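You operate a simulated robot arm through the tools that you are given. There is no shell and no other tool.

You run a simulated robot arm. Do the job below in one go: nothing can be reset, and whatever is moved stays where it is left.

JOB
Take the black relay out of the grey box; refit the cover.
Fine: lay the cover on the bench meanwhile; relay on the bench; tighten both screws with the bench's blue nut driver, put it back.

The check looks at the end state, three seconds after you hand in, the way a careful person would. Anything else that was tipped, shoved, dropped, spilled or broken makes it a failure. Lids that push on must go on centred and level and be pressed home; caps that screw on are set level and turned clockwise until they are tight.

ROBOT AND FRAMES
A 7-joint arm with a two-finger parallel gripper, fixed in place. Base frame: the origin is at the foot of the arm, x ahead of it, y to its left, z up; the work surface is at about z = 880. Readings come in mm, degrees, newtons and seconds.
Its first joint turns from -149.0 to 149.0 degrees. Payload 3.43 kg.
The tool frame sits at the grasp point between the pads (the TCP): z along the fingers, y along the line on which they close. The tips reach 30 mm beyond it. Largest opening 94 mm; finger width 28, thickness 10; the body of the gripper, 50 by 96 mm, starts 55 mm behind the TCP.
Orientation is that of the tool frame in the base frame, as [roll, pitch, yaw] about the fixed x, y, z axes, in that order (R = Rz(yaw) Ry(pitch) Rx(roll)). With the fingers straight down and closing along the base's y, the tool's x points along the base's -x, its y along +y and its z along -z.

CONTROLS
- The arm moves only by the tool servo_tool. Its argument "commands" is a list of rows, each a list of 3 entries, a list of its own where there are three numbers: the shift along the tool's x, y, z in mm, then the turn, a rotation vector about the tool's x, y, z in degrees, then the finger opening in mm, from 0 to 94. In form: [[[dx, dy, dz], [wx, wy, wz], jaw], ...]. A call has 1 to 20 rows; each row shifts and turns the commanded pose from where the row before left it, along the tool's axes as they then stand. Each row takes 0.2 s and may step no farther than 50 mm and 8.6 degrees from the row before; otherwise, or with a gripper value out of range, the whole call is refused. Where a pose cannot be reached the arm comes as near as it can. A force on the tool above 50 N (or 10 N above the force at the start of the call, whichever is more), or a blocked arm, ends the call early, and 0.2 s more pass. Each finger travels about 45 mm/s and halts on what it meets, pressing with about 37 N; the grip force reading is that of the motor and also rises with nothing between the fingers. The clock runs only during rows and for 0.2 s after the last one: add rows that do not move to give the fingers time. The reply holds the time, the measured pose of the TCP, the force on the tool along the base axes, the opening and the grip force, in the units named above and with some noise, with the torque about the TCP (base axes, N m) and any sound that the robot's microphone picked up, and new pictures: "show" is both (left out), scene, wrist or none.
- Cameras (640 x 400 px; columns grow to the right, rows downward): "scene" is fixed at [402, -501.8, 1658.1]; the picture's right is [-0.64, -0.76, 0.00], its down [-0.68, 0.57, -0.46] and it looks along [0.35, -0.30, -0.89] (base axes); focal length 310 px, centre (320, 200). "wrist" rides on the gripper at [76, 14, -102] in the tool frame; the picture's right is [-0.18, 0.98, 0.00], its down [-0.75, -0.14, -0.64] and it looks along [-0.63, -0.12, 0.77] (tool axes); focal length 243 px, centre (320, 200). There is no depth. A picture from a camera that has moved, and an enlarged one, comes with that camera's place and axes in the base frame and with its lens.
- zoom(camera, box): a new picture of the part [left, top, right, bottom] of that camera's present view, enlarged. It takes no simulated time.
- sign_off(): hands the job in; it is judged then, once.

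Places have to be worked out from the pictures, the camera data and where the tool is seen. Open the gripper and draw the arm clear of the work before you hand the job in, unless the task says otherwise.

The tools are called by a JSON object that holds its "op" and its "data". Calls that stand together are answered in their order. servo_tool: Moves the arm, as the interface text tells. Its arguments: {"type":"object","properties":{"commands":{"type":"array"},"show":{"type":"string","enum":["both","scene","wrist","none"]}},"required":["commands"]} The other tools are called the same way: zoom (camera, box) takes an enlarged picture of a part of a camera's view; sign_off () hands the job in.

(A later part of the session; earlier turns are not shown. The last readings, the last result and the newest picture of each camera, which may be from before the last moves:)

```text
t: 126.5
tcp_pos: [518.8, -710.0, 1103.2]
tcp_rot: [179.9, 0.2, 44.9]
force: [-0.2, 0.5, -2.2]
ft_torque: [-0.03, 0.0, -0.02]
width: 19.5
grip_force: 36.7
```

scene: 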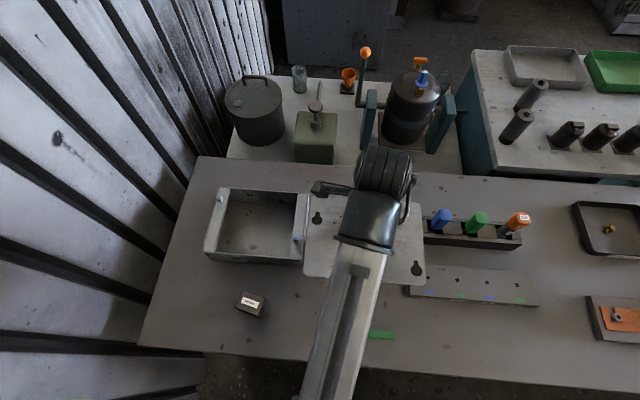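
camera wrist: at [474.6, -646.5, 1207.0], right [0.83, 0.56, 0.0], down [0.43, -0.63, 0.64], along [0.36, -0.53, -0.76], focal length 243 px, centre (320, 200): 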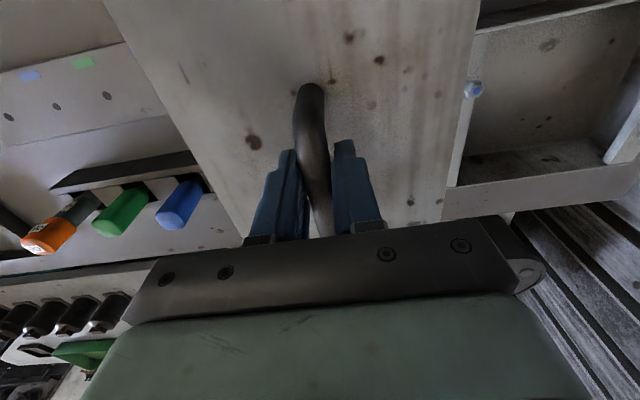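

The cover is back at yaw 45°. I carry it over the box to the recorded lift-off position (753.7,-587).

{"op": "servo_tool", "data": {"commands": [[[15, 5, 0], [0, 0, 0], 5], [[25, 8, 0], [0, 0, 0], 5], [[30, 9.3, 0], [0, 0, 0], 5], [[30, 9.3, 0], [0, 0, 0], 5], [[30, 9.3, 0], [0, 0, 0], 5], [[30, 9.3, 0], [0, 0, 0], 5], [[30, 9.3, 0], [0, 0, 0], 5], [[30, 9.3, 0], [0, 0, 0], 5], [[20, 6, 0], [0, 0, 0], 5], [[13.6, 4.5, 0], [0, 0, 0], 5], [[0, 0, 0], [0, 0, 0], 5], [[0, 0, 0], [0, 0, 0], 5]], "show": "both"}}

{"op": "servo_tool", "data": {"commands": [[[0, 0, 0], [0, 0, 0], 5]], "show": "none"}}

{"op": "servo_tool", "data": {"commands": [[[0, 0, 0], [0, 0, 0], 5]], "show": "none"}}

{"op": "zoom", "data": {"camera": "scene", "box": [190, 160, 330, 275]}}

```text
t: 129.1
tcp_pos: [756.2, -588.0, 1104.1]
tcp_rot: [179.9, 0.2, 45.0]
force: [-0.3, -0.4, -1.9]
ft_torque: [-0.02, -0.01, 0.0]
width: 19.1
grip_force: 37.2
camera wrist: at [819.1, -544.5, 1206.0], right [0.56, -0.83, 0.0], down [-0.63, -0.43, 0.64], along [-0.53, -0.37, -0.77], focal length 243 px, centre (320, 200)
```

scene: 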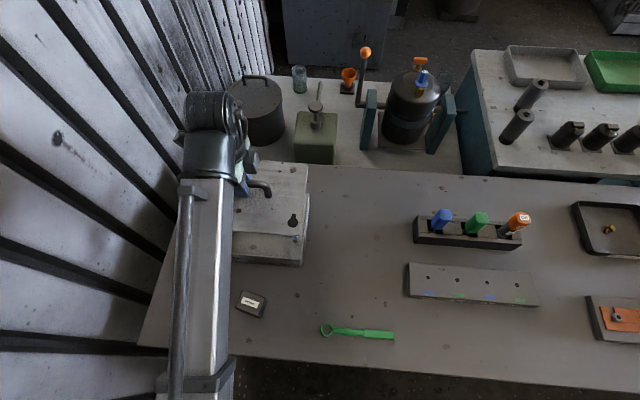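
wrist: 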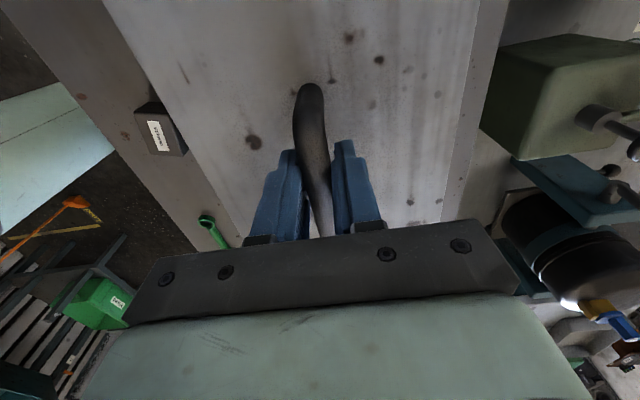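

```text
t: 129.5
tcp_pos: [756.8, -587.5, 1103.7]
tcp_rot: [179.9, 0.2, 45.0]
force: [-0.1, 0.6, -1.3]
ft_torque: [0.0, -0.01, -0.03]
width: 19.3
grip_force: 37.2
```

```text
t: 129.9
tcp_pos: [755.2, -588.8, 1104.0]
tcp_rot: [179.9, 0.2, 45.0]
force: [-0.7, 0.1, -2.0]
ft_torque: [0.05, -0.03, -0.02]
width: 19.6
grip_force: 36.9
```

```text
3.48 times, centred on (260, 218) of scene
camera zoom: at [402.0, -501.8, 1658.1], right [-0.64, -0.76, 0.0], down [-0.68, 0.57, -0.46], along [0.35, -0.3, -0.89], focal length 1079 px, centre (529, 139)
```

zoom: 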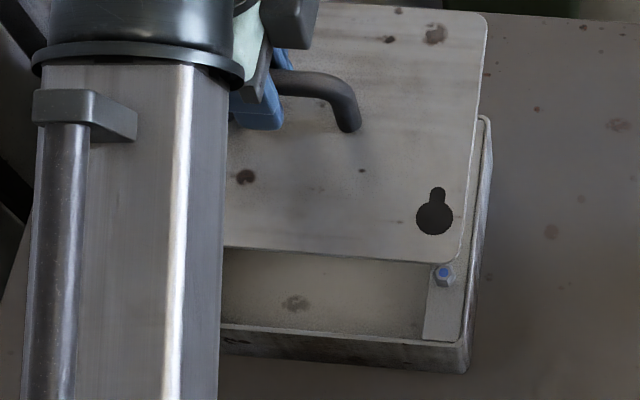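

The cover is within about 2 mm of the lift-off position. I correct by (-0.8,-1.7), lower to about 30 mm above the seat, and check the hole against the screw.

{"op": "servo_tool", "data": {"commands": [[[-0.8, -1.7, 0], [0, 0, 0], 5], [[0, 0, 20], [0, 0, 0], 5], [[0, 0, 20], [0, 0, 0], 5], [[0, 0, 20], [0, 0, 0], 5], [[0, 0, 0], [0, 0, 0], 5], [[0, 0, 0], [0, 0, 0], 5]], "show": "scene"}}

{"op": "zoom", "data": {"camera": "scene", "box": [270, 205, 318, 245]}}

```text
t: 131.3
tcp_pos: [751.9, -588.9, 1042.7]
tcp_rot: [179.9, 0.2, 45.0]
force: [-0.5, 0.1, -1.5]
ft_torque: [0.0, 0.02, 0.03]
width: 19.6
grip_force: 37.9
```

scene: 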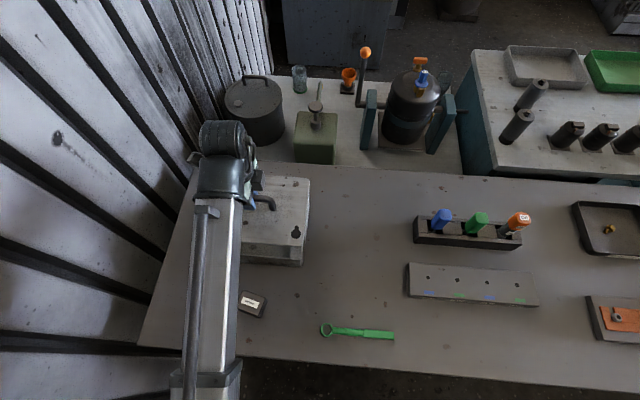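

```text
10.00 times, centred on (294, 225) of scene
camera zoom: at [402.0, -501.8, 1658.1], right [-0.64, -0.76, 0.0], down [-0.68, 0.57, -0.46], along [0.35, -0.3, -0.89], focal length 3102 px, centre (580, -50)
```

zoom: 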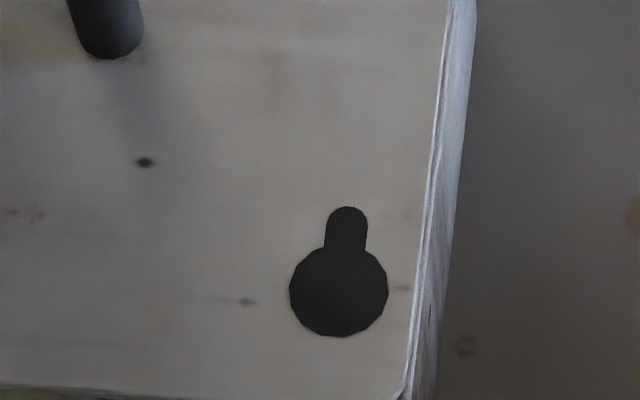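

The hole is about 3 mm off in the tool -x direction, in agreement with the pose reading. I shift +2.6 mm in x and re-check.

{"op": "servo_tool", "data": {"commands": [[[2.6, 0, 0], [0, 0, 0], 5], [[0, 0, 0], [0, 0, 0], 5], [[0, 0, 0], [0, 0, 0], 5]], "show": "scene"}}

{"op": "zoom", "data": {"camera": "scene", "box": [270, 205, 318, 245]}}

{"op": "servo_tool", "data": {"commands": [[[0, 0, 0], [0, 0, 0], 5]], "show": "none"}}

```text
t: 132.1
tcp_pos: [754.3, -586.3, 1043.4]
tcp_rot: [179.9, 0.2, 45.0]
force: [-0.1, 0.3, -1.8]
ft_torque: [0.01, -0.01, -0.02]
width: 19.5
grip_force: 36.8
```

scene: 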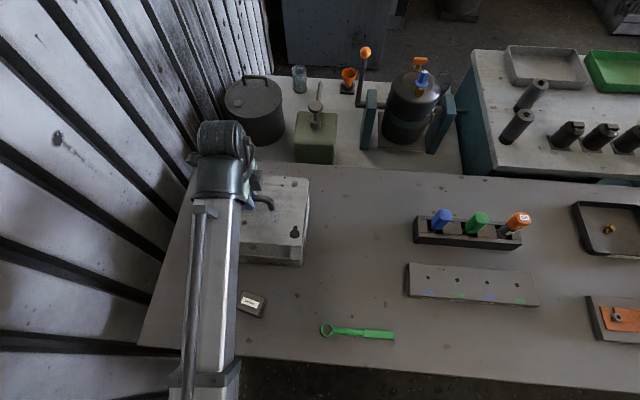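

```text
10.00 times, centred on (294, 225) of scene
camera zoom: at [402.0, -501.8, 1658.1], right [-0.64, -0.76, 0.0], down [-0.68, 0.57, -0.46], along [0.35, -0.3, -0.89], focal length 3102 px, centre (580, -50)
```

zoom: 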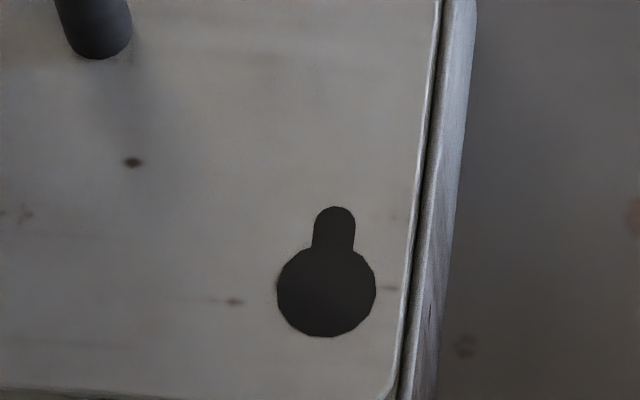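

```text
t: 132.5
tcp_pos: [755.3, -587.2, 1042.9]
tcp_rot: [179.9, 0.2, 45.0]
force: [-0.2, -1.2, -1.6]
ft_torque: [0.02, -0.03, -0.01]
width: 19.2
grip_force: 37.1
```

The hole is now right where it should be. I lower slowly past the screw heads, watching the force.

{"op": "servo_tool", "data": {"commands": [[[0, 0, 4], [0, 0, 0], 5], [[0, 0, 4], [0, 0, 0], 5], [[0, 0, 3], [0, 0, 0], 5], [[0, 0, 3], [0, 0, 0], 5], [[0, 0, 3], [0, 0, 0], 5], [[0, 0, 3], [0, 0, 0], 5], [[0, 0, 0], [0, 0, 0], 5]], "show": "scene"}}

{"op": "zoom", "data": {"camera": "scene", "box": [270, 210, 318, 250]}}

```text
t: 134.1
tcp_pos: [755.5, -586.4, 1023.2]
tcp_rot: [179.9, 0.2, 45.0]
force: [-0.7, 0.7, -1.8]
ft_torque: [0.03, 0.03, -0.02]
width: 19.1
grip_force: 37.3
```

scene: 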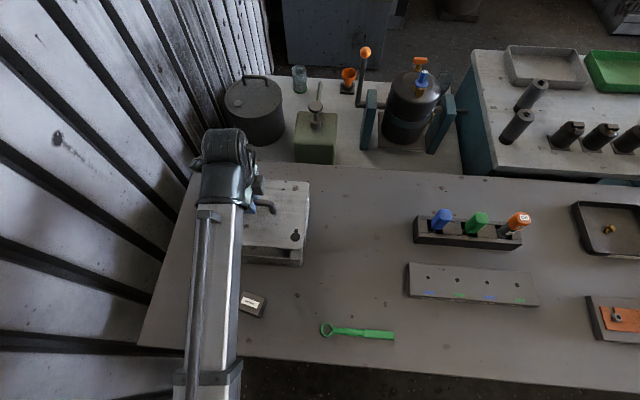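

```text
10.00 times, centred on (294, 230) of scene
camera zoom: at [402.0, -501.8, 1658.1], right [-0.64, -0.76, 0.0], down [-0.68, 0.57, -0.46], along [0.35, -0.3, -0.89], focal length 3102 px, centre (580, -100)
```

zoom: 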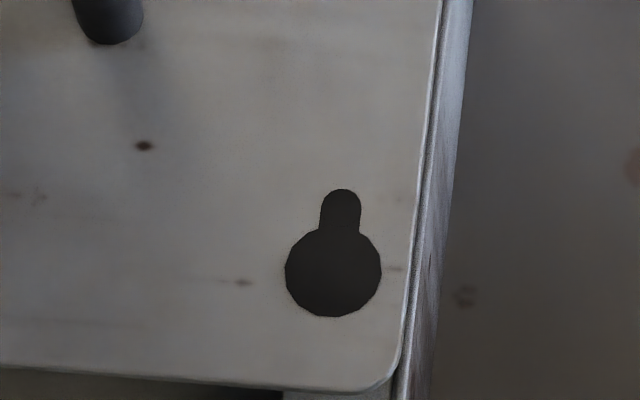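

Position still matches the prediction to within 0.1 px. I continue down in small steps.

{"op": "servo_tool", "data": {"commands": [[[0, 0, 2.5], [0, 0, 0], 5], [[0, 0, 2.5], [0, 0, 0], 5], [[0, 0, 2], [0, 0, 0], 5], [[0, 0, 2], [0, 0, 0], 5], [[0, 0, 0], [0, 0, 0], 5]], "show": "scene"}}

{"op": "zoom", "data": {"camera": "scene", "box": [270, 210, 318, 250]}}

```text
t: 135.3
tcp_pos: [753.0, -586.4, 1014.7]
tcp_rot: [179.9, 0.1, 45.1]
force: [0.0, -0.9, -1.8]
ft_torque: [0.02, -0.05, -0.01]
width: 18.9
grip_force: 36.8
```

scene: 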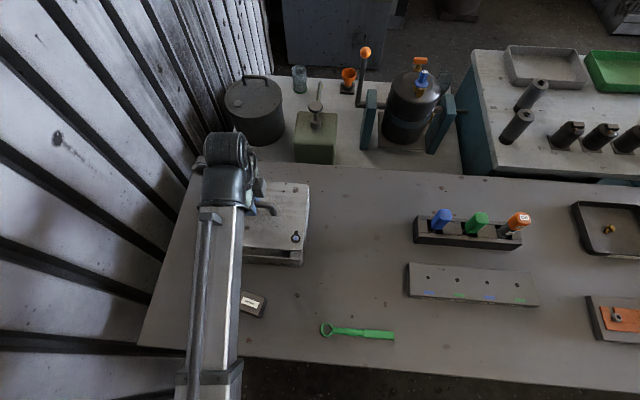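

```text
10.00 times, centred on (294, 230) of scene
camera zoom: at [402.0, -501.8, 1658.1], right [-0.64, -0.76, 0.0], down [-0.68, 0.57, -0.46], along [0.35, -0.3, -0.89], focal length 3102 px, centre (580, -100)
```

zoom: 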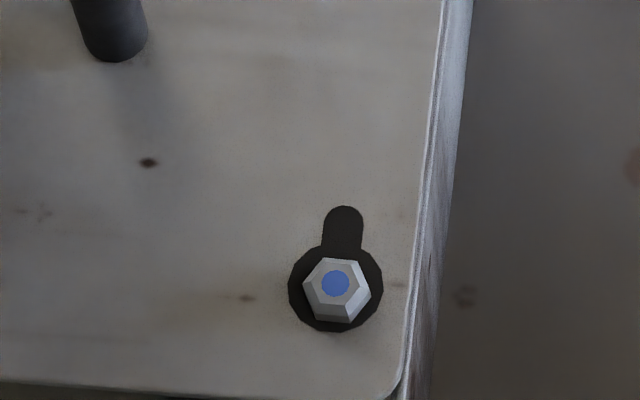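

The head has come up through the middle of the hole. I keep lowering until the cover seats on the rim.

{"op": "servo_tool", "data": {"commands": [[[0, 0, 2.5], [0, 0, 0], 5], [[0, 0, 2.5], [0, 0, 0], 5], [[0, 0, 2], [0, 0, 0], 5], [[0, 0, 1.5], [0, 0, 0], 5], [[0, 0, 0], [0, 0, 0], 5]], "show": "none"}}

{"op": "servo_tool", "data": {"commands": [[[0, 0, 1], [0, 0, 0], 5], [[0, 0, 1], [0, 0, 0], 5], [[0, 0, 0], [0, 0, 0], 5]], "show": "scene"}}

{"op": "zoom", "data": {"camera": "scene", "box": [190, 175, 320, 275]}}

```text
t: 136.5
tcp_pos: [754.1, -587.3, 1006.2]
tcp_rot: [179.8, 0.1, 45.0]
force: [0.7, 0.0, -1.9]
ft_torque: [0.02, -0.01, -0.02]
width: 19.0
grip_force: 37.5
```

```text
t: 137.3
tcp_pos: [754.0, -586.0, 1004.0]
tcp_rot: [179.9, 0.2, 45.0]
force: [-0.3, -0.2, -2.5]
ft_torque: [0.04, -0.03, 0.0]
width: 18.8
grip_force: 37.1
```

scene: 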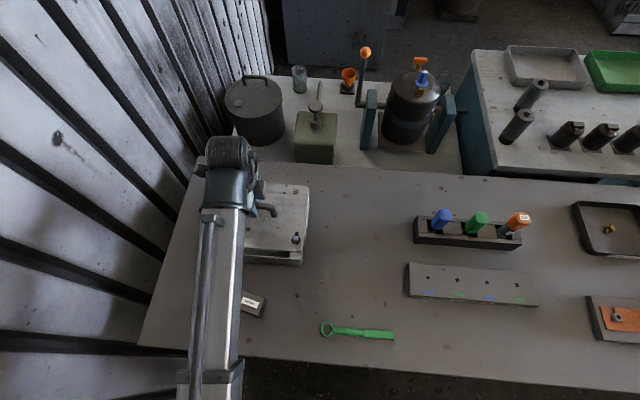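

```text
4.00 times, centred on (255, 225) of scene
camera zoom: at [402.0, -501.8, 1658.1], right [-0.64, -0.76, 0.0], down [-0.68, 0.57, -0.46], along [0.35, -0.3, -0.89], focal length 1241 px, centre (580, 100)
```

zoom: 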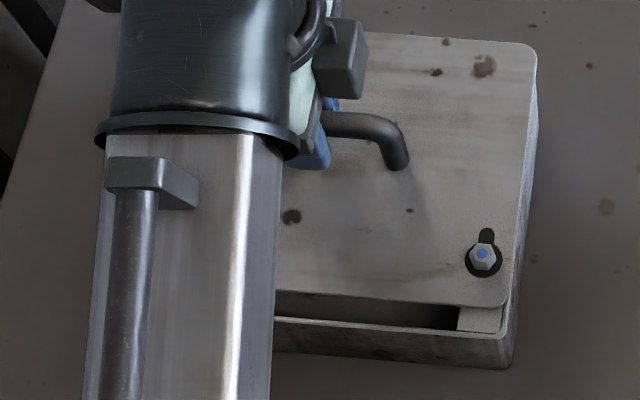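

Still no contact. I go down a few more tenths at a time until it touches.

{"op": "servo_tool", "data": {"commands": [[[0, 0, 1], [0, 0, 0], 5], [[0, 0, 0], [0, 0, 0], 5]], "show": "none"}}

{"op": "servo_tool", "data": {"commands": [[[0, 0, 1], [0, 0, 0], 5], [[0, 0, 0], [0, 0, 0], 5]], "show": "none"}}

{"op": "servo_tool", "data": {"commands": [[[0, 0, 1], [0, 0, 0], 5], [[0, 0, 0], [0, 0, 0], 5]], "show": "none"}}

```text
t: 137.9
tcp_pos: [753.6, -585.5, 1002.3]
tcp_rot: [179.8, 0.2, 45.0]
force: [1.8, -0.1, 4.5]
ft_torque: [-0.21, 0.25, -0.01]
width: 19.0
grip_force: 36.8
```

```text
t: 138.5
tcp_pos: [754.1, -586.3, 1002.4]
tcp_rot: [179.7, 0.2, 45.0]
force: [4.2, -3.8, 15.7]
ft_torque: [0.0, 0.01, 0.01]
width: 19.1
grip_force: 36.6
```

```text
t: 139.1
tcp_pos: [753.2, -585.7, 1003.0]
tcp_rot: [179.7, 0.1, 45.1]
force: [7.1, -6.5, 37.1]
ft_torque: [0.01, -0.06, 0.04]
width: 18.6
grip_force: 36.8
```

The cover is seated on the rim at z≈1002.3. I relax the pressure and slide it back toward the robot (-y) by about 16 mm so the shanks enter the slots.

{"op": "servo_tool", "data": {"commands": [[[0, 0, -2.2], [0, 0, 0], 5], [[0, -2, 0], [0, 0, 0], 5], [[0, -2, 0], [0, 0, 0], 5], [[0, -2, 0], [0, 0, 0], 5], [[0, -2, 0], [0, 0, 0], 5], [[0, 0, 0], [0, 0, 0], 5]], "show": "scene"}}

{"op": "zoom", "data": {"camera": "scene", "box": [190, 175, 320, 275]}}

```text
t: 140.5
tcp_pos: [748.0, -579.6, 1004.2]
tcp_rot: [179.9, 0.1, 45.1]
force: [6.5, -5.4, 20.4]
ft_torque: [-0.04, -0.05, 0.04]
width: 19.0
grip_force: 37.0
```

scene: 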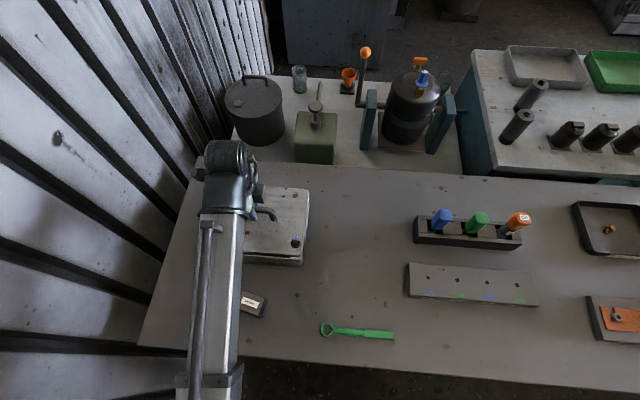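

```text
4.00 times, centred on (255, 225) of scene
camera zoom: at [402.0, -501.8, 1658.1], right [-0.64, -0.76, 0.0], down [-0.68, 0.57, -0.46], along [0.35, -0.3, -0.89], focal length 1241 px, centre (580, 100)
```

zoom: 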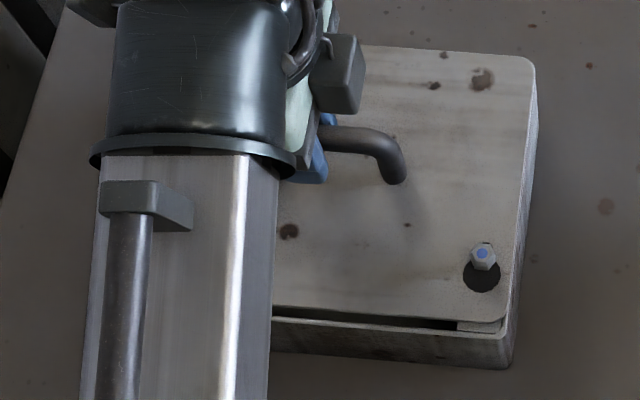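

The cover slides back with only friction, and the shank is entering the slot. I ease the downward pressure a bit and slide the remaining distance.

{"op": "servo_tool", "data": {"commands": [[[0, 0, -1], [0, 0, 0], 5], [[0, -2, 0], [0, 0, 0], 5], [[0, -2, 0], [0, 0, 0], 5], [[0, -2, 0], [0, 0, 0], 5], [[0, -1.5, 0], [0, 0, 0], 5], [[0, 0, 0], [0, 0, 0], 5]], "show": "scene"}}

{"op": "zoom", "data": {"camera": "scene", "box": [190, 175, 320, 275]}}

{"op": "zoom", "data": {"camera": "scene", "box": [280, 225, 316, 275]}}

```text
t: 141.9
tcp_pos: [741.9, -574.5, 1003.9]
tcp_rot: [179.9, 0.2, 45.0]
force: [-12.2, 7.1, 5.5]
ft_torque: [0.01, 0.12, 0.04]
width: 18.7
grip_force: 37.0
```

scene: 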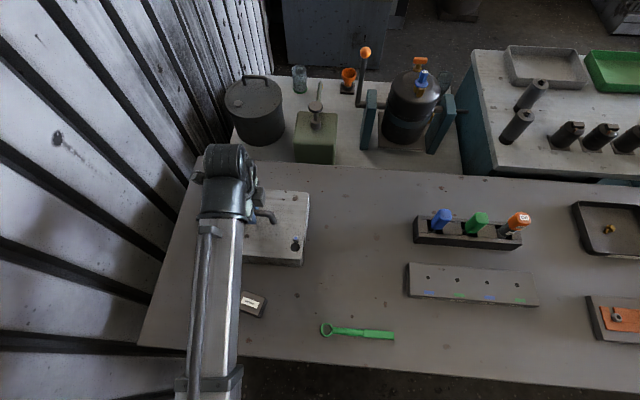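

```text
4.00 times, centred on (255, 225) of scene
camera zoom: at [402.0, -501.8, 1658.1], right [-0.64, -0.76, 0.0], down [-0.68, 0.57, -0.46], along [0.35, -0.3, -0.89], focal length 1241 px, centre (580, 100)
```

zoom: 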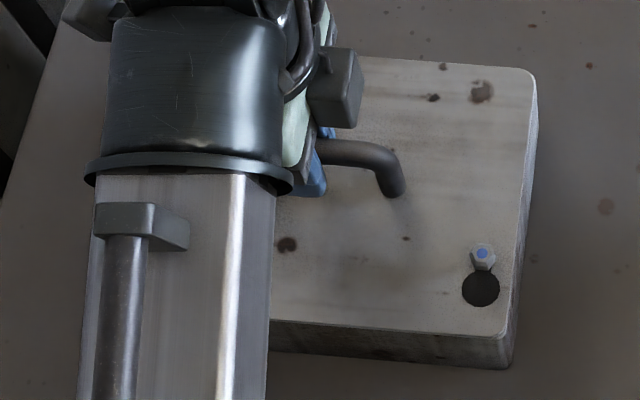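

```text
8.00 times, centred on (298, 250) of scene
camera zoom: at [402.0, -501.8, 1658.1], right [-0.64, -0.76, 0.0], down [-0.68, 0.57, -0.46], along [0.35, -0.3, -0.89], focal length 2482 px, centre (496, -200)
```

zoom: 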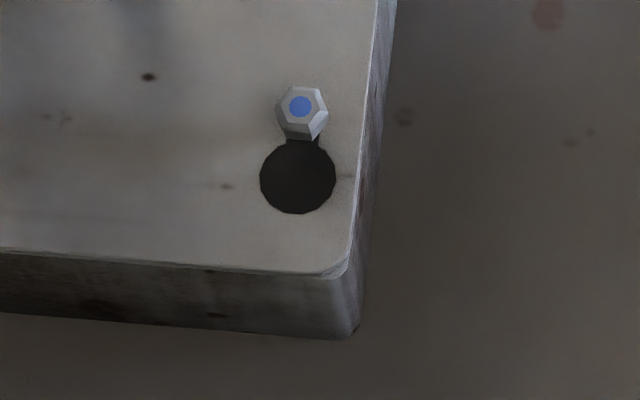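

The cover is back at its original position on the box, hole and screw exactly as at the start. I take another reading to see whether any side force remains.

{"op": "servo_tool", "data": {"commands": [[[0, 0, 0], [0, 0, 0], 5]], "show": "wrist"}}

{"op": "zoom", "data": {"camera": "wrist", "box": [200, 60, 440, 250]}}

```text
t: 142.3
tcp_pos: [744.3, -574.9, 1004.7]
tcp_rot: [179.7, 0.0, 45.0]
force: [1.0, -1.2, 4.1]
ft_torque: [-0.03, 0.04, 0.03]
width: 18.5
grip_force: 36.6
camera wrist: at [807.6, -531.8, 1105.8], right [0.56, -0.83, 0.01], down [-0.63, -0.43, 0.64], along [-0.53, -0.37, -0.77], focal length 243 px, centre (320, 200)
```

wrist: 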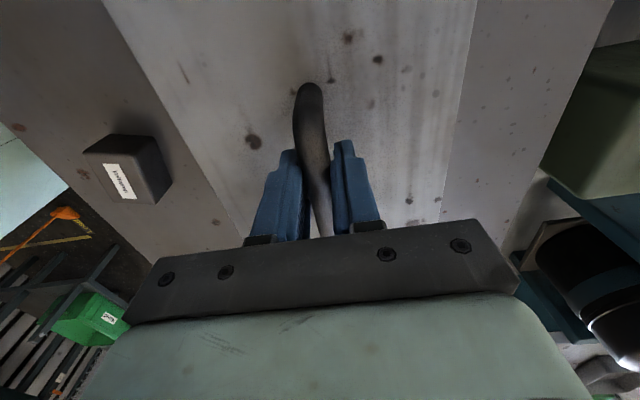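

```text
2.11 times, centred on (320, 155) of wrist
camera zoom: at [807.6, -531.8, 1105.8], right [0.56, -0.83, 0.01], down [-0.63, -0.43, 0.64], along [-0.53, -0.37, -0.77], focal length 511 px, centre (320, 295)
```

zoom: 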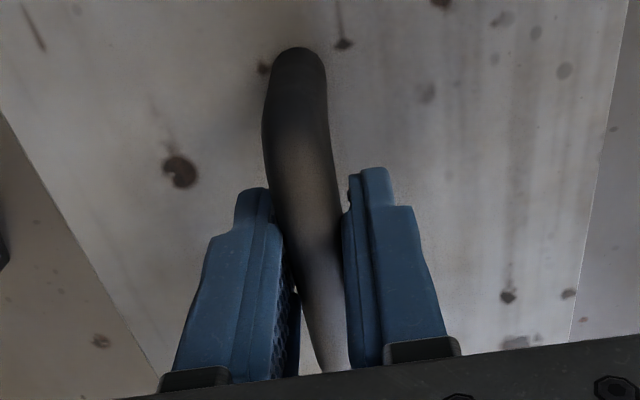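

All forces have settled near zero. I open the fingers and rise off the handle.

{"op": "servo_tool", "data": {"commands": [[[0, 0, 0], [0, 0, 0], 30], [[0, 0, 0], [0, 0, 0], 50], [[0, 0, 0], [0, 0, 0], 70], [[0, 0, 0], [0, 0, 0], 80], [[0, 0, 0], [0, 0, 0], 80], [[0, 0, -20], [0, 0, 0], 80], [[0, 0, -30], [0, 0, 0], 80], [[0, 0, -40], [0, 0, 0], 80], [[0, 0, -40], [0, 0, 0], 80], [[0, 0, 0], [0, 0, 0], 80]], "show": "both"}}

```text
t: 144.5
tcp_pos: [741.2, -573.9, 1135.2]
tcp_rot: [179.9, 0.2, 45.0]
force: [-0.1, -1.2, 1.0]
ft_torque: [0.01, -0.03, 0.01]
width: 79.8
grip_force: 0.1
camera wrist: at [805.1, -530.6, 1236.6], right [0.56, -0.83, 0.0], down [-0.63, -0.43, 0.64], along [-0.53, -0.37, -0.77], focal length 243 px, centre (320, 200)
```

scene: 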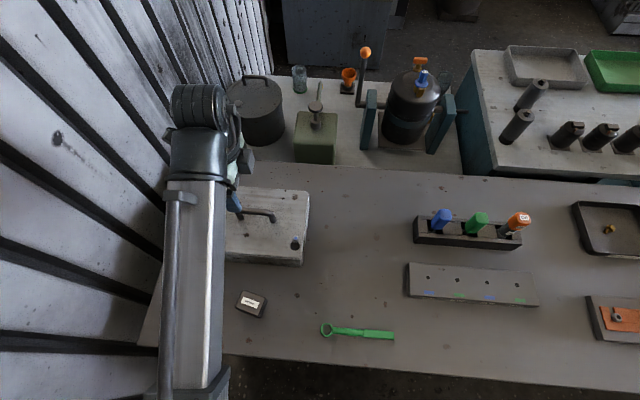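
wrist: 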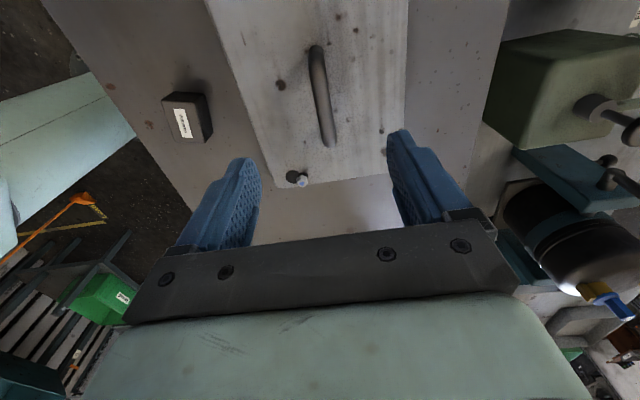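

The cover is on. I go back to the rack for the blue driver; with the arm out of the way, I'll also check the cover's alignment.

{"op": "servo_tool", "data": {"commands": [[[-41.2, 2.9, 0], [0, 0, 0], 80], [[-41.2, 2.9, 0], [0, 0, 0], 80], [[-41.2, 2.9, 0], [0, 0, 0], 80], [[-41.2, 2.9, 0], [0, 0, 0], 80], [[-41.2, 2.9, 0], [0, 0, 0], 80], [[-41.2, 2.9, 0], [0, 0, 0], 80], [[-41.2, 2.9, 0], [0, 0, 0], 80], [[-41.2, 2.9, 0], [0, 0, 0], 80], [[-41.2, 2.9, 0], [0, 0, 0], 80], [[-41.2, 2.9, 0], [0, 0, 0], 80], [[-41.2, 2.9, 0], [0, 0, 0], 80], [[0, 0, 0], [0, 0, 0], 80], [[0, 0, 0], [0, 0, 0], 80]], "show": "both"}}

{"op": "zoom", "data": {"camera": "scene", "box": [190, 175, 320, 275]}}

{"op": "zoom", "data": {"camera": "wrist", "box": [260, 20, 380, 140]}}

```text
t: 147.3
tcp_pos: [444.9, -919.3, 1135.8]
tcp_rot: [179.8, 0.2, 45.0]
force: [0.5, 0.3, -0.1]
ft_torque: [0.01, -0.02, -0.03]
width: 79.9
grip_force: 0.0
camera wrist: at [508.1, -875.7, 1237.2], right [0.56, -0.83, 0.0], down [-0.63, -0.43, 0.64], along [-0.53, -0.37, -0.77], focal length 243 px, centre (320, 200)
```

scene: 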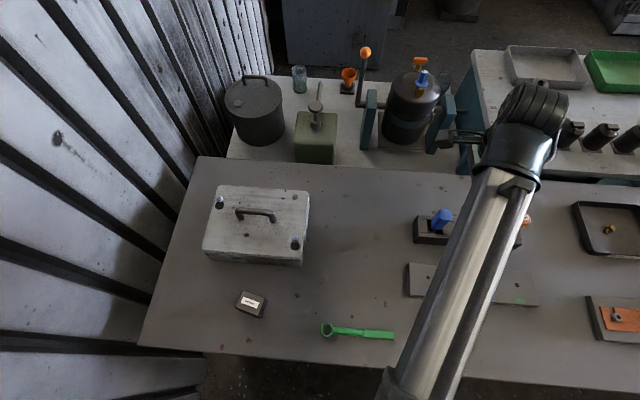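
wrist: 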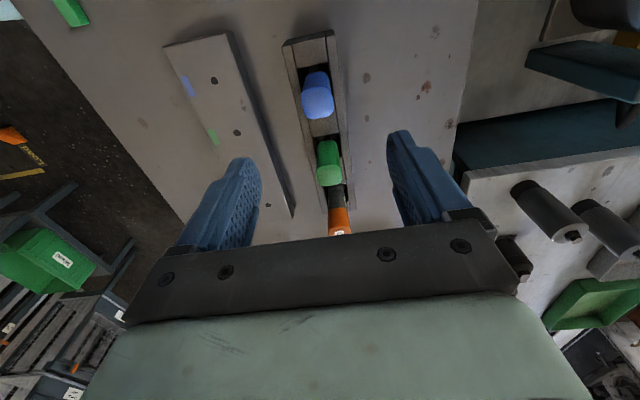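

```text
4.00 times, centred on (255, 225) of scene
camera zoom: at [402.0, -501.8, 1658.1], right [-0.64, -0.76, 0.0], down [-0.68, 0.57, -0.46], along [0.35, -0.3, -0.89], focal length 1241 px, centre (580, 100)
```

zoom: 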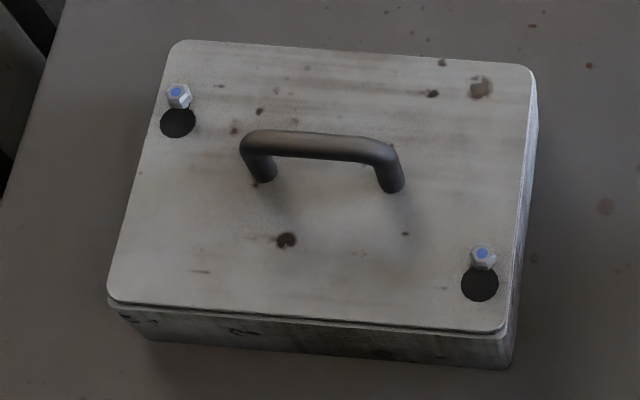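

```text
3.33 times, centred on (320, 80) of wrist
camera zoom: at [508.1, -875.7, 1237.2], right [0.56, -0.83, 0.0], down [-0.63, -0.43, 0.64], along [-0.53, -0.37, -0.77], focal length 809 px, centre (320, 600)
```

zoom: 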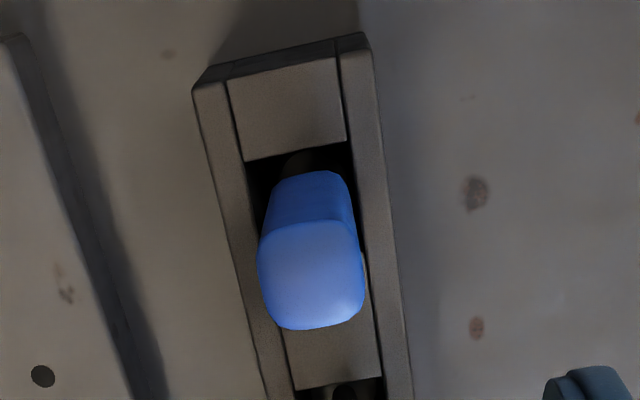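

After release the cover sits about 2–3 mm off toward the far side compared with the start. I zoom in on the edges to judge how much.

{"op": "zoom", "data": {"camera": "scene", "box": [195, 240, 255, 275]}}

{"op": "zoom", "data": {"camera": "scene", "box": [270, 225, 320, 275]}}

{"op": "zoom", "data": {"camera": "scene", "box": [205, 178, 255, 218]}}

```text
10.67 times, centred on (225, 258) of scene
camera zoom: at [402.0, -501.8, 1658.1], right [-0.64, -0.76, 0.0], down [-0.68, 0.57, -0.46], along [0.35, -0.3, -0.89], focal length 3309 px, centre (1333, -413)
```

zoom: 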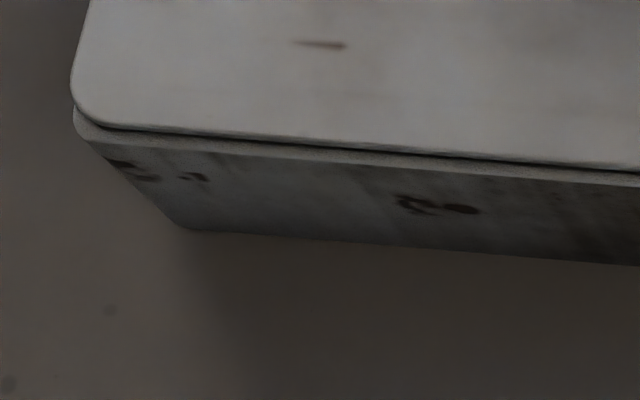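

```text
8.00 times, centred on (295, 250) of scene
camera zoom: at [402.0, -501.8, 1658.1], right [-0.64, -0.76, 0.0], down [-0.68, 0.57, -0.46], along [0.35, -0.3, -0.89], focal length 2482 px, centre (520, -200)
```

zoom: 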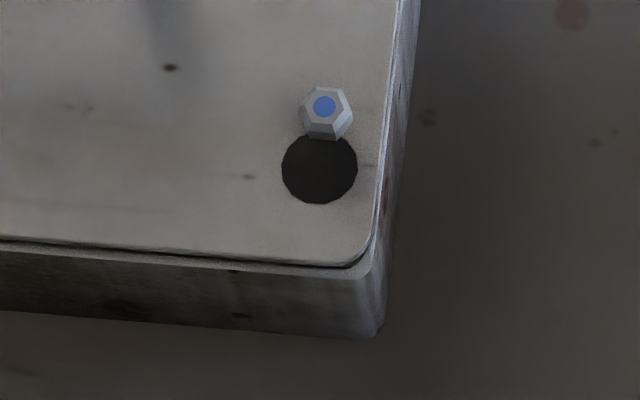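

```text
10.00 times, centred on (230, 198) of scene
camera zoom: at [402.0, -501.8, 1658.1], right [-0.64, -0.76, 0.0], down [-0.68, 0.57, -0.46], along [0.35, -0.3, -0.89], focal length 3102 px, centre (1220, 220)
```

zoom: 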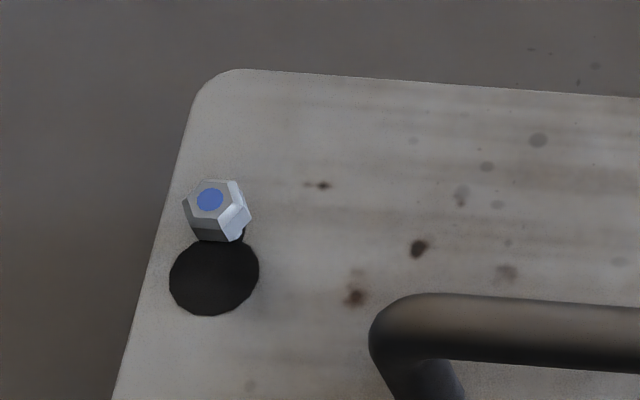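

The front rim is exposed by about 3 mm, so the cover must go 3.3 mm back toward the robot. I return to the handle, straddle it and nudge it home with a finger before tightening.

{"op": "servo_tool", "data": {"commands": [[[41.2, -2.9, 0], [0, 0, 0], 60], [[41.2, -2.9, 0], [0, 0, 0], 60], [[41.2, -2.9, 0], [0, 0, 0], 60], [[41.2, -2.9, 0], [0, 0, 0], 60], [[41.2, -2.9, 0], [0, 0, 0], 60], [[41.2, -2.9, 0], [0, 0, 0], 60], [[41.2, -2.9, 0], [0, 0, 0], 60], [[41.2, -2.9, 0], [0, 0, 0], 60], [[41.2, -2.9, 0], [0, 0, 0], 60], [[41.2, -2.9, 0], [0, 0, 0], 60], [[41.2, -2.9, 0], [0, 0, 0], 60], [[0, 0, 40], [0, 0, 0], 60], [[0, 0, 0], [0, 0, 0], 60], [[0, 0, 0], [0, 0, 0], 60]], "show": "wrist"}}

{"op": "zoom", "data": {"camera": "wrist", "box": [200, 20, 440, 220]}}

```text
t: 150.3
tcp_pos: [746.1, -574.8, 1093.0]
tcp_rot: [179.8, 0.3, 45.0]
force: [0.6, -0.3, -0.9]
ft_torque: [-0.02, 0.01, -0.02]
width: 60.0
grip_force: 0.0
camera wrist: at [809.2, -530.3, 1195.0], right [0.56, -0.83, 0.0], down [-0.63, -0.43, 0.64], along [-0.53, -0.37, -0.77], focal length 243 px, centre (320, 200)
```

wrist: 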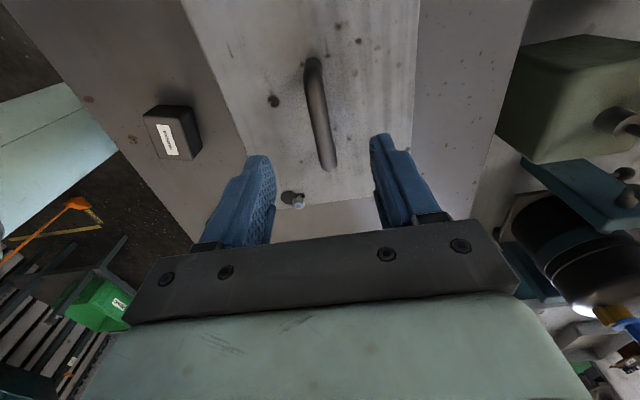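

```text
2.00 times, centred on (320, 120) of wrist
camera zoom: at [809.2, -530.3, 1195.0], right [0.56, -0.83, 0.0], down [-0.63, -0.43, 0.64], along [-0.53, -0.37, -0.77], focal length 485 px, centre (320, 360)
```

zoom: 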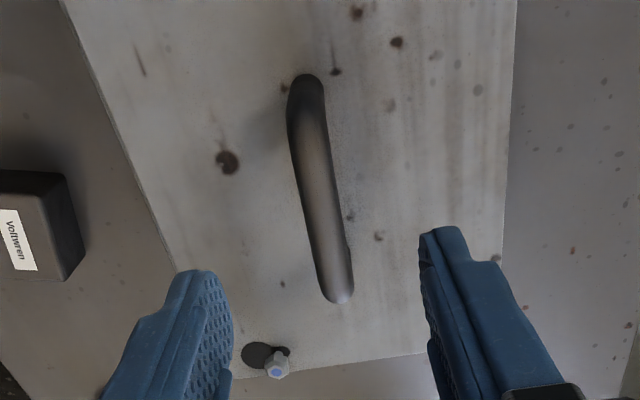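

The fingers straddle the bar. I go down beside it, narrow the gap, and start easing the far finger toward the bar.

{"op": "servo_tool", "data": {"commands": [[[0, 0, 30], [0, 0, 0], 60], [[0, 0, 30], [0, 0, 0], 60], [[0, 0, 22], [0, 0, 0], 60], [[0, 0, 5], [0, 0, 0], 60], [[0, 0, 0], [0, 0, 0], 50], [[0, 0, 0], [0, 0, 0], 40], [[0, 0, 0], [0, 0, 0], 40], [[0, 0, 0], [0, 0, 0], 40]], "show": "both"}}

{"op": "zoom", "data": {"camera": "wrist", "box": [200, 60, 440, 250]}}

{"op": "zoom", "data": {"camera": "scene", "box": [270, 225, 320, 275]}}

```text
t: 152.1
tcp_pos: [743.7, -574.3, 1006.1]
tcp_rot: [179.8, 0.2, 45.0]
force: [0.9, -0.7, -0.2]
ft_torque: [0.0, -0.02, -0.02]
width: 39.7
grip_force: 0.0
camera wrist: at [807.4, -530.9, 1108.3], right [0.56, -0.83, 0.0], down [-0.63, -0.43, 0.64], along [-0.53, -0.37, -0.77], focal length 243 px, centre (320, 200)
```

scene: 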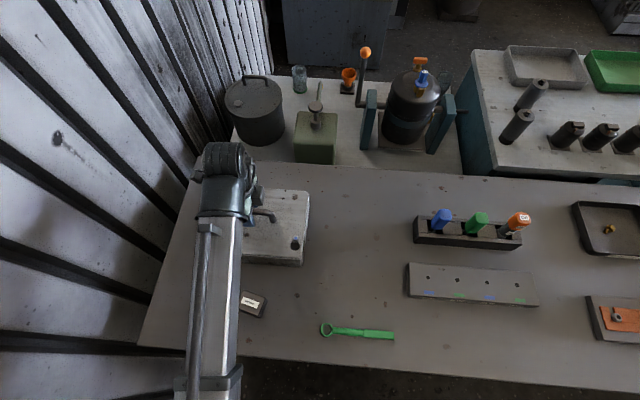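
wrist: 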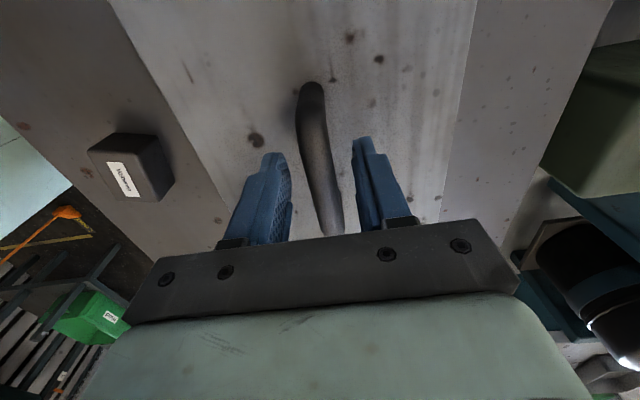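

```text
2.11 times, centred on (320, 155) of wrist
camera zoom: at [807.4, -530.9, 1108.3], right [0.56, -0.83, 0.0], down [-0.63, -0.43, 0.64], along [-0.53, -0.37, -0.77], focal length 511 px, centre (320, 295)
```

zoom: 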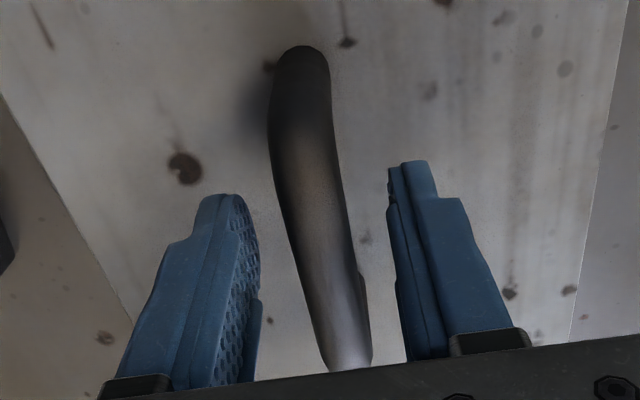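

```text
8.00 times, centred on (295, 250) of scene
camera zoom: at [402.0, -501.8, 1658.1], right [-0.64, -0.76, 0.0], down [-0.68, 0.57, -0.46], along [0.35, -0.3, -0.89], focal length 2482 px, centre (520, -200)
```

zoom: 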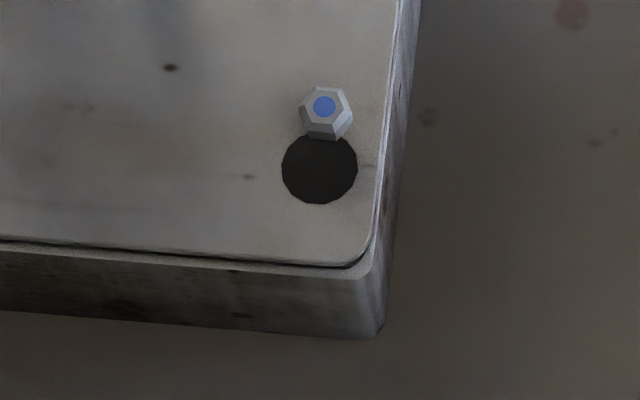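

I push in -y: 9 mm to reach the bar, then a few millimetres more, checking the hole position against the target.

{"op": "servo_tool", "data": {"commands": [[[0, -3, 0], [0, 0, 0], 40], [[0, -3, 0], [0, 0, 0], 40], [[0, -2, 0], [0, 0, 0], 40], [[0, -2, 0], [0, 0, 0], 40], [[0, 0, 0], [0, 0, 0], 40]], "show": "scene"}}

{"op": "zoom", "data": {"camera": "scene", "box": [270, 225, 320, 275]}}

```text
t: 153.3
tcp_pos: [735.8, -568.5, 1005.8]
tcp_rot: [179.9, 0.2, 45.1]
force: [-0.2, 0.2, 0.4]
ft_torque: [0.02, 0.03, -0.01]
width: 39.9
grip_force: 0.0
```

scene: 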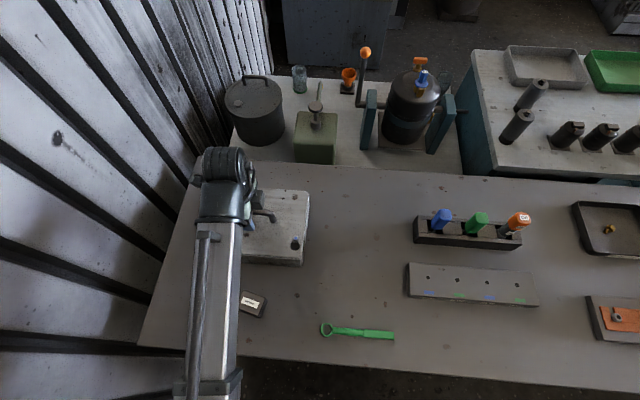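

```text
8.00 times, centred on (295, 250) of scene
camera zoom: at [402.0, -501.8, 1658.1], right [-0.64, -0.76, 0.0], down [-0.68, 0.57, -0.46], along [0.35, -0.3, -0.89], focal length 2482 px, centre (520, -200)
```

zoom: 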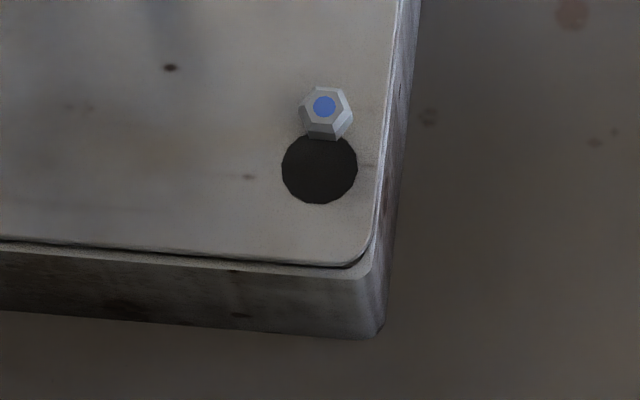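

No movement of the cover yet. I push on in 1.5 mm steps.

{"op": "servo_tool", "data": {"commands": [[[0, -1.5, 0], [0, 0, 0], 40], [[0, -1.5, 0], [0, 0, 0], 40], [[0, -1.5, 0], [0, 0, 0], 40], [[0, 0, 0], [0, 0, 0], 40]], "show": "scene"}}

{"op": "zoom", "data": {"camera": "scene", "box": [270, 225, 320, 275]}}

```text
t: 154.3
tcp_pos: [732.9, -565.5, 1007.4]
tcp_rot: [179.8, 0.1, 45.1]
force: [1.7, -2.1, 0.7]
ft_torque: [-0.01, 0.0, -0.02]
width: 41.9
grip_force: 1.7
```

scene: 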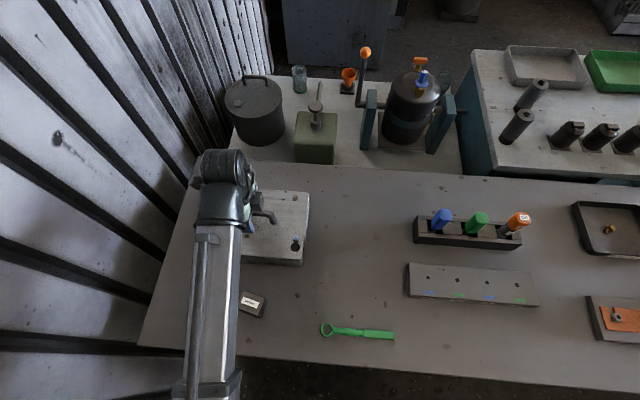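

```text
8.00 times, centred on (295, 250) of scene
camera zoom: at [402.0, -501.8, 1658.1], right [-0.64, -0.76, 0.0], down [-0.68, 0.57, -0.46], along [0.35, -0.3, -0.89], focal length 2482 px, centre (520, -200)
```

zoom: 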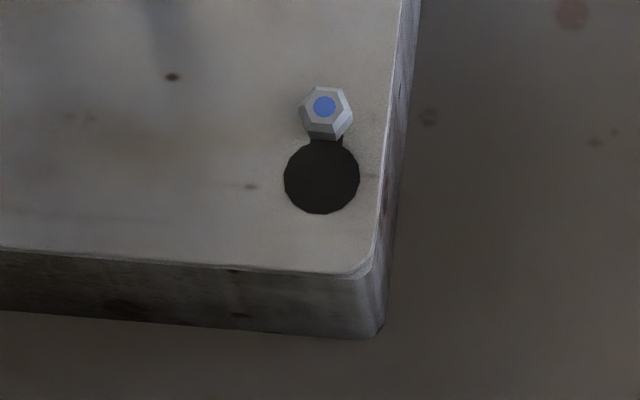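

The cover is now flush with the box, within about 0.3 mm of its original position. I back the finger off, open, rise, and verify.

{"op": "servo_tool", "data": {"commands": [[[0, 4, 0], [0, 0, 0], 46], [[0, 5, 0], [0, 0, 0], 60], [[0, 3, 0], [0, 0, 0], 70], [[0, 0, 0], [0, 0, 0], 80], [[0, 0, -20], [0, 0, 0], 80], [[0, 0, -40], [0, 0, 0], 80], [[0, 0, -40], [0, 0, 0], 80], [[0, 0, -30], [0, 0, 0], 80], [[-40, 2.9, 0], [0, 0, 0], 80], [[-41, 2.9, 0], [0, 0, 0], 80], [[-41, 2.9, 0], [0, 0, 0], 80], [[-41, 2.9, 0], [0, 0, 0], 80], [[-41, 2.9, 0], [0, 0, 0], 80], [[-41, 2.9, 0], [0, 0, 0], 80], [[-41, 2.9, 0], [0, 0, 0], 80], [[0, 0, 0], [0, 0, 0], 80], [[0, 0, 0], [0, 0, 0], 80]], "show": "both"}}

{"op": "zoom", "data": {"camera": "scene", "box": [190, 175, 320, 275]}}

```text
t: 157.9
tcp_pos: [554.8, -788.7, 1137.7]
tcp_rot: [179.8, 0.1, 44.9]
force: [0.0, -0.4, 0.1]
ft_torque: [-0.04, 0.0, 0.03]
width: 80.1
grip_force: 0.1
camera wrist: at [617.9, -744.3, 1239.4], right [0.56, -0.83, 0.0], down [-0.63, -0.43, 0.64], along [-0.53, -0.37, -0.77], focal length 243 px, centre (320, 200)
```

scene: 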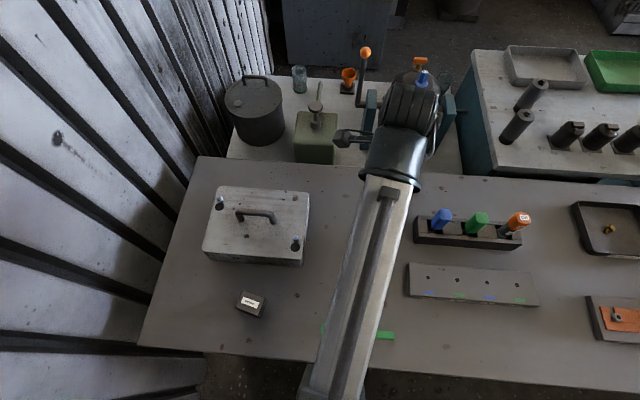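
wrist: 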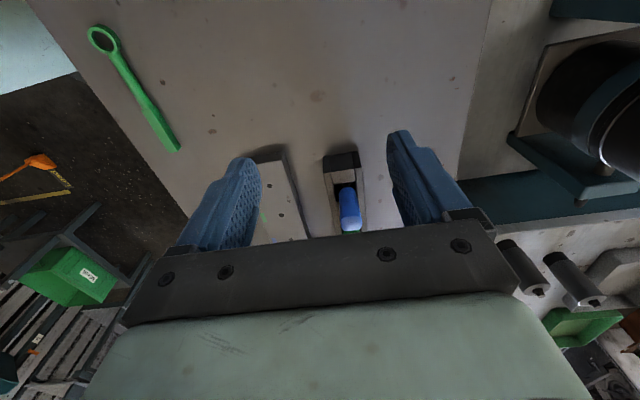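

```text
4.00 times, centred on (255, 225) of scene
camera zoom: at [402.0, -501.8, 1658.1], right [-0.64, -0.76, 0.0], down [-0.68, 0.57, -0.46], along [0.35, -0.3, -0.89], focal length 1241 px, centre (580, 100)
```

zoom: 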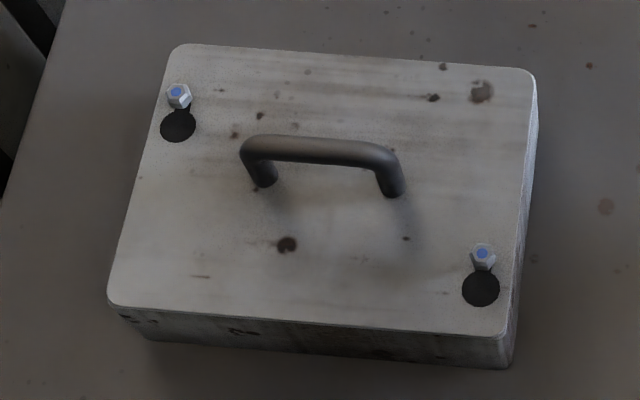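

The cover now matches the starting picture exactly. I continue to the blue driver.

{"op": "servo_tool", "data": {"commands": [[[-42.3, 3, 0], [0, 0, 0], 90], [[-42.3, 3, 0], [0, 0, 0], 90], [[-42.3, 3, 0], [0, 0, 0], 90], [[-42.3, 3, 0], [0, 0, 0], 90], [[0, 0, 40], [0, 0, 0], 90], [[0, 0, 40], [0, 0, 0], 90], [[0, 0, 0], [0, 0, 0], 90], [[0, 0, 0], [0, 0, 0], 90]], "show": "wrist"}}

{"op": "servo_tool", "data": {"commands": [[[0, 0, 0], [0, 0, 0], 90]], "show": "none"}}

{"op": "zoom", "data": {"camera": "wrist", "box": [260, 60, 380, 180]}}

```text
t: 159.7
tcp_pos: [445.0, -917.9, 1060.4]
tcp_rot: [179.9, 0.2, 45.0]
force: [-0.3, 0.1, 0.3]
ft_torque: [-0.02, -0.03, -0.03]
width: 90.0
grip_force: 0.0
camera wrist: at [507.4, -873.9, 1162.1], right [0.56, -0.83, 0.0], down [-0.63, -0.43, 0.64], along [-0.53, -0.37, -0.77], focal length 243 px, centre (320, 200)
```

wrist: 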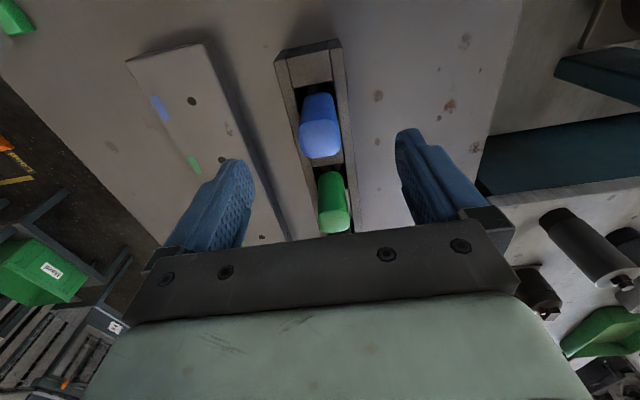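

```text
t: 160.1
tcp_pos: [444.9, -917.0, 1060.9]
tcp_rot: [179.8, 0.2, 44.9]
force: [0.6, 0.7, 0.6]
ft_torque: [0.0, 0.02, 0.03]
width: 90.2
grip_force: 0.0
```

```text
3.33 times, centred on (320, 120) of wrist
camera zoom: at [507.4, -873.9, 1162.2], right [0.56, -0.83, 0.0], down [-0.63, -0.43, 0.64], along [-0.53, -0.37, -0.77], focal length 809 px, centre (320, 467)
```

zoom: 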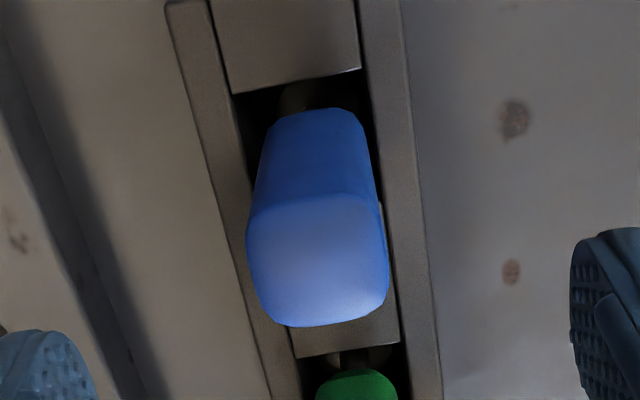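

The handle is centred under the gripper. I descend to z≈971 and grip it.

{"op": "servo_tool", "data": {"commands": [[[0, 0, 20], [0, 0, 0], 90], [[0, 0, 25], [0, 0, 0], 90], [[0, 0, 25], [0, 0, 0], 90], [[0, 0, 19], [0, 0, 0], 90], [[0, 0, 0], [0, 0, 0], 90], [[0, 0, 0], [0, 0, 0], 60], [[0, 0, 0], [0, 0, 0], 20], [[0, 0, 0], [0, 0, 0], 10], [[0, 0, 0], [0, 0, 0], 10], [[0, 0, 0], [0, 0, 0], 10], [[0, 0, 0], [0, 0, 0], 10], [[0, 0, 0], [0, 0, 0], 10]], "show": "wrist"}}

```text
t: 162.7
tcp_pos: [442.0, -917.4, 967.3]
tcp_rot: [179.9, 0.1, 44.9]
force: [-0.6, 0.1, -0.1]
ft_torque: [0.02, 0.02, 0.01]
width: 33.8
grip_force: 36.7
camera wrist: at [505.7, -873.0, 1071.1], right [0.56, -0.83, 0.0], down [-0.63, -0.43, 0.64], along [-0.53, -0.37, -0.77], focal length 243 px, centre (320, 200)
```

wrist: 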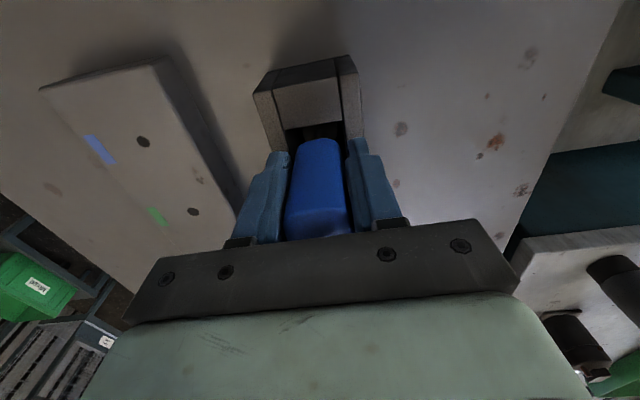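

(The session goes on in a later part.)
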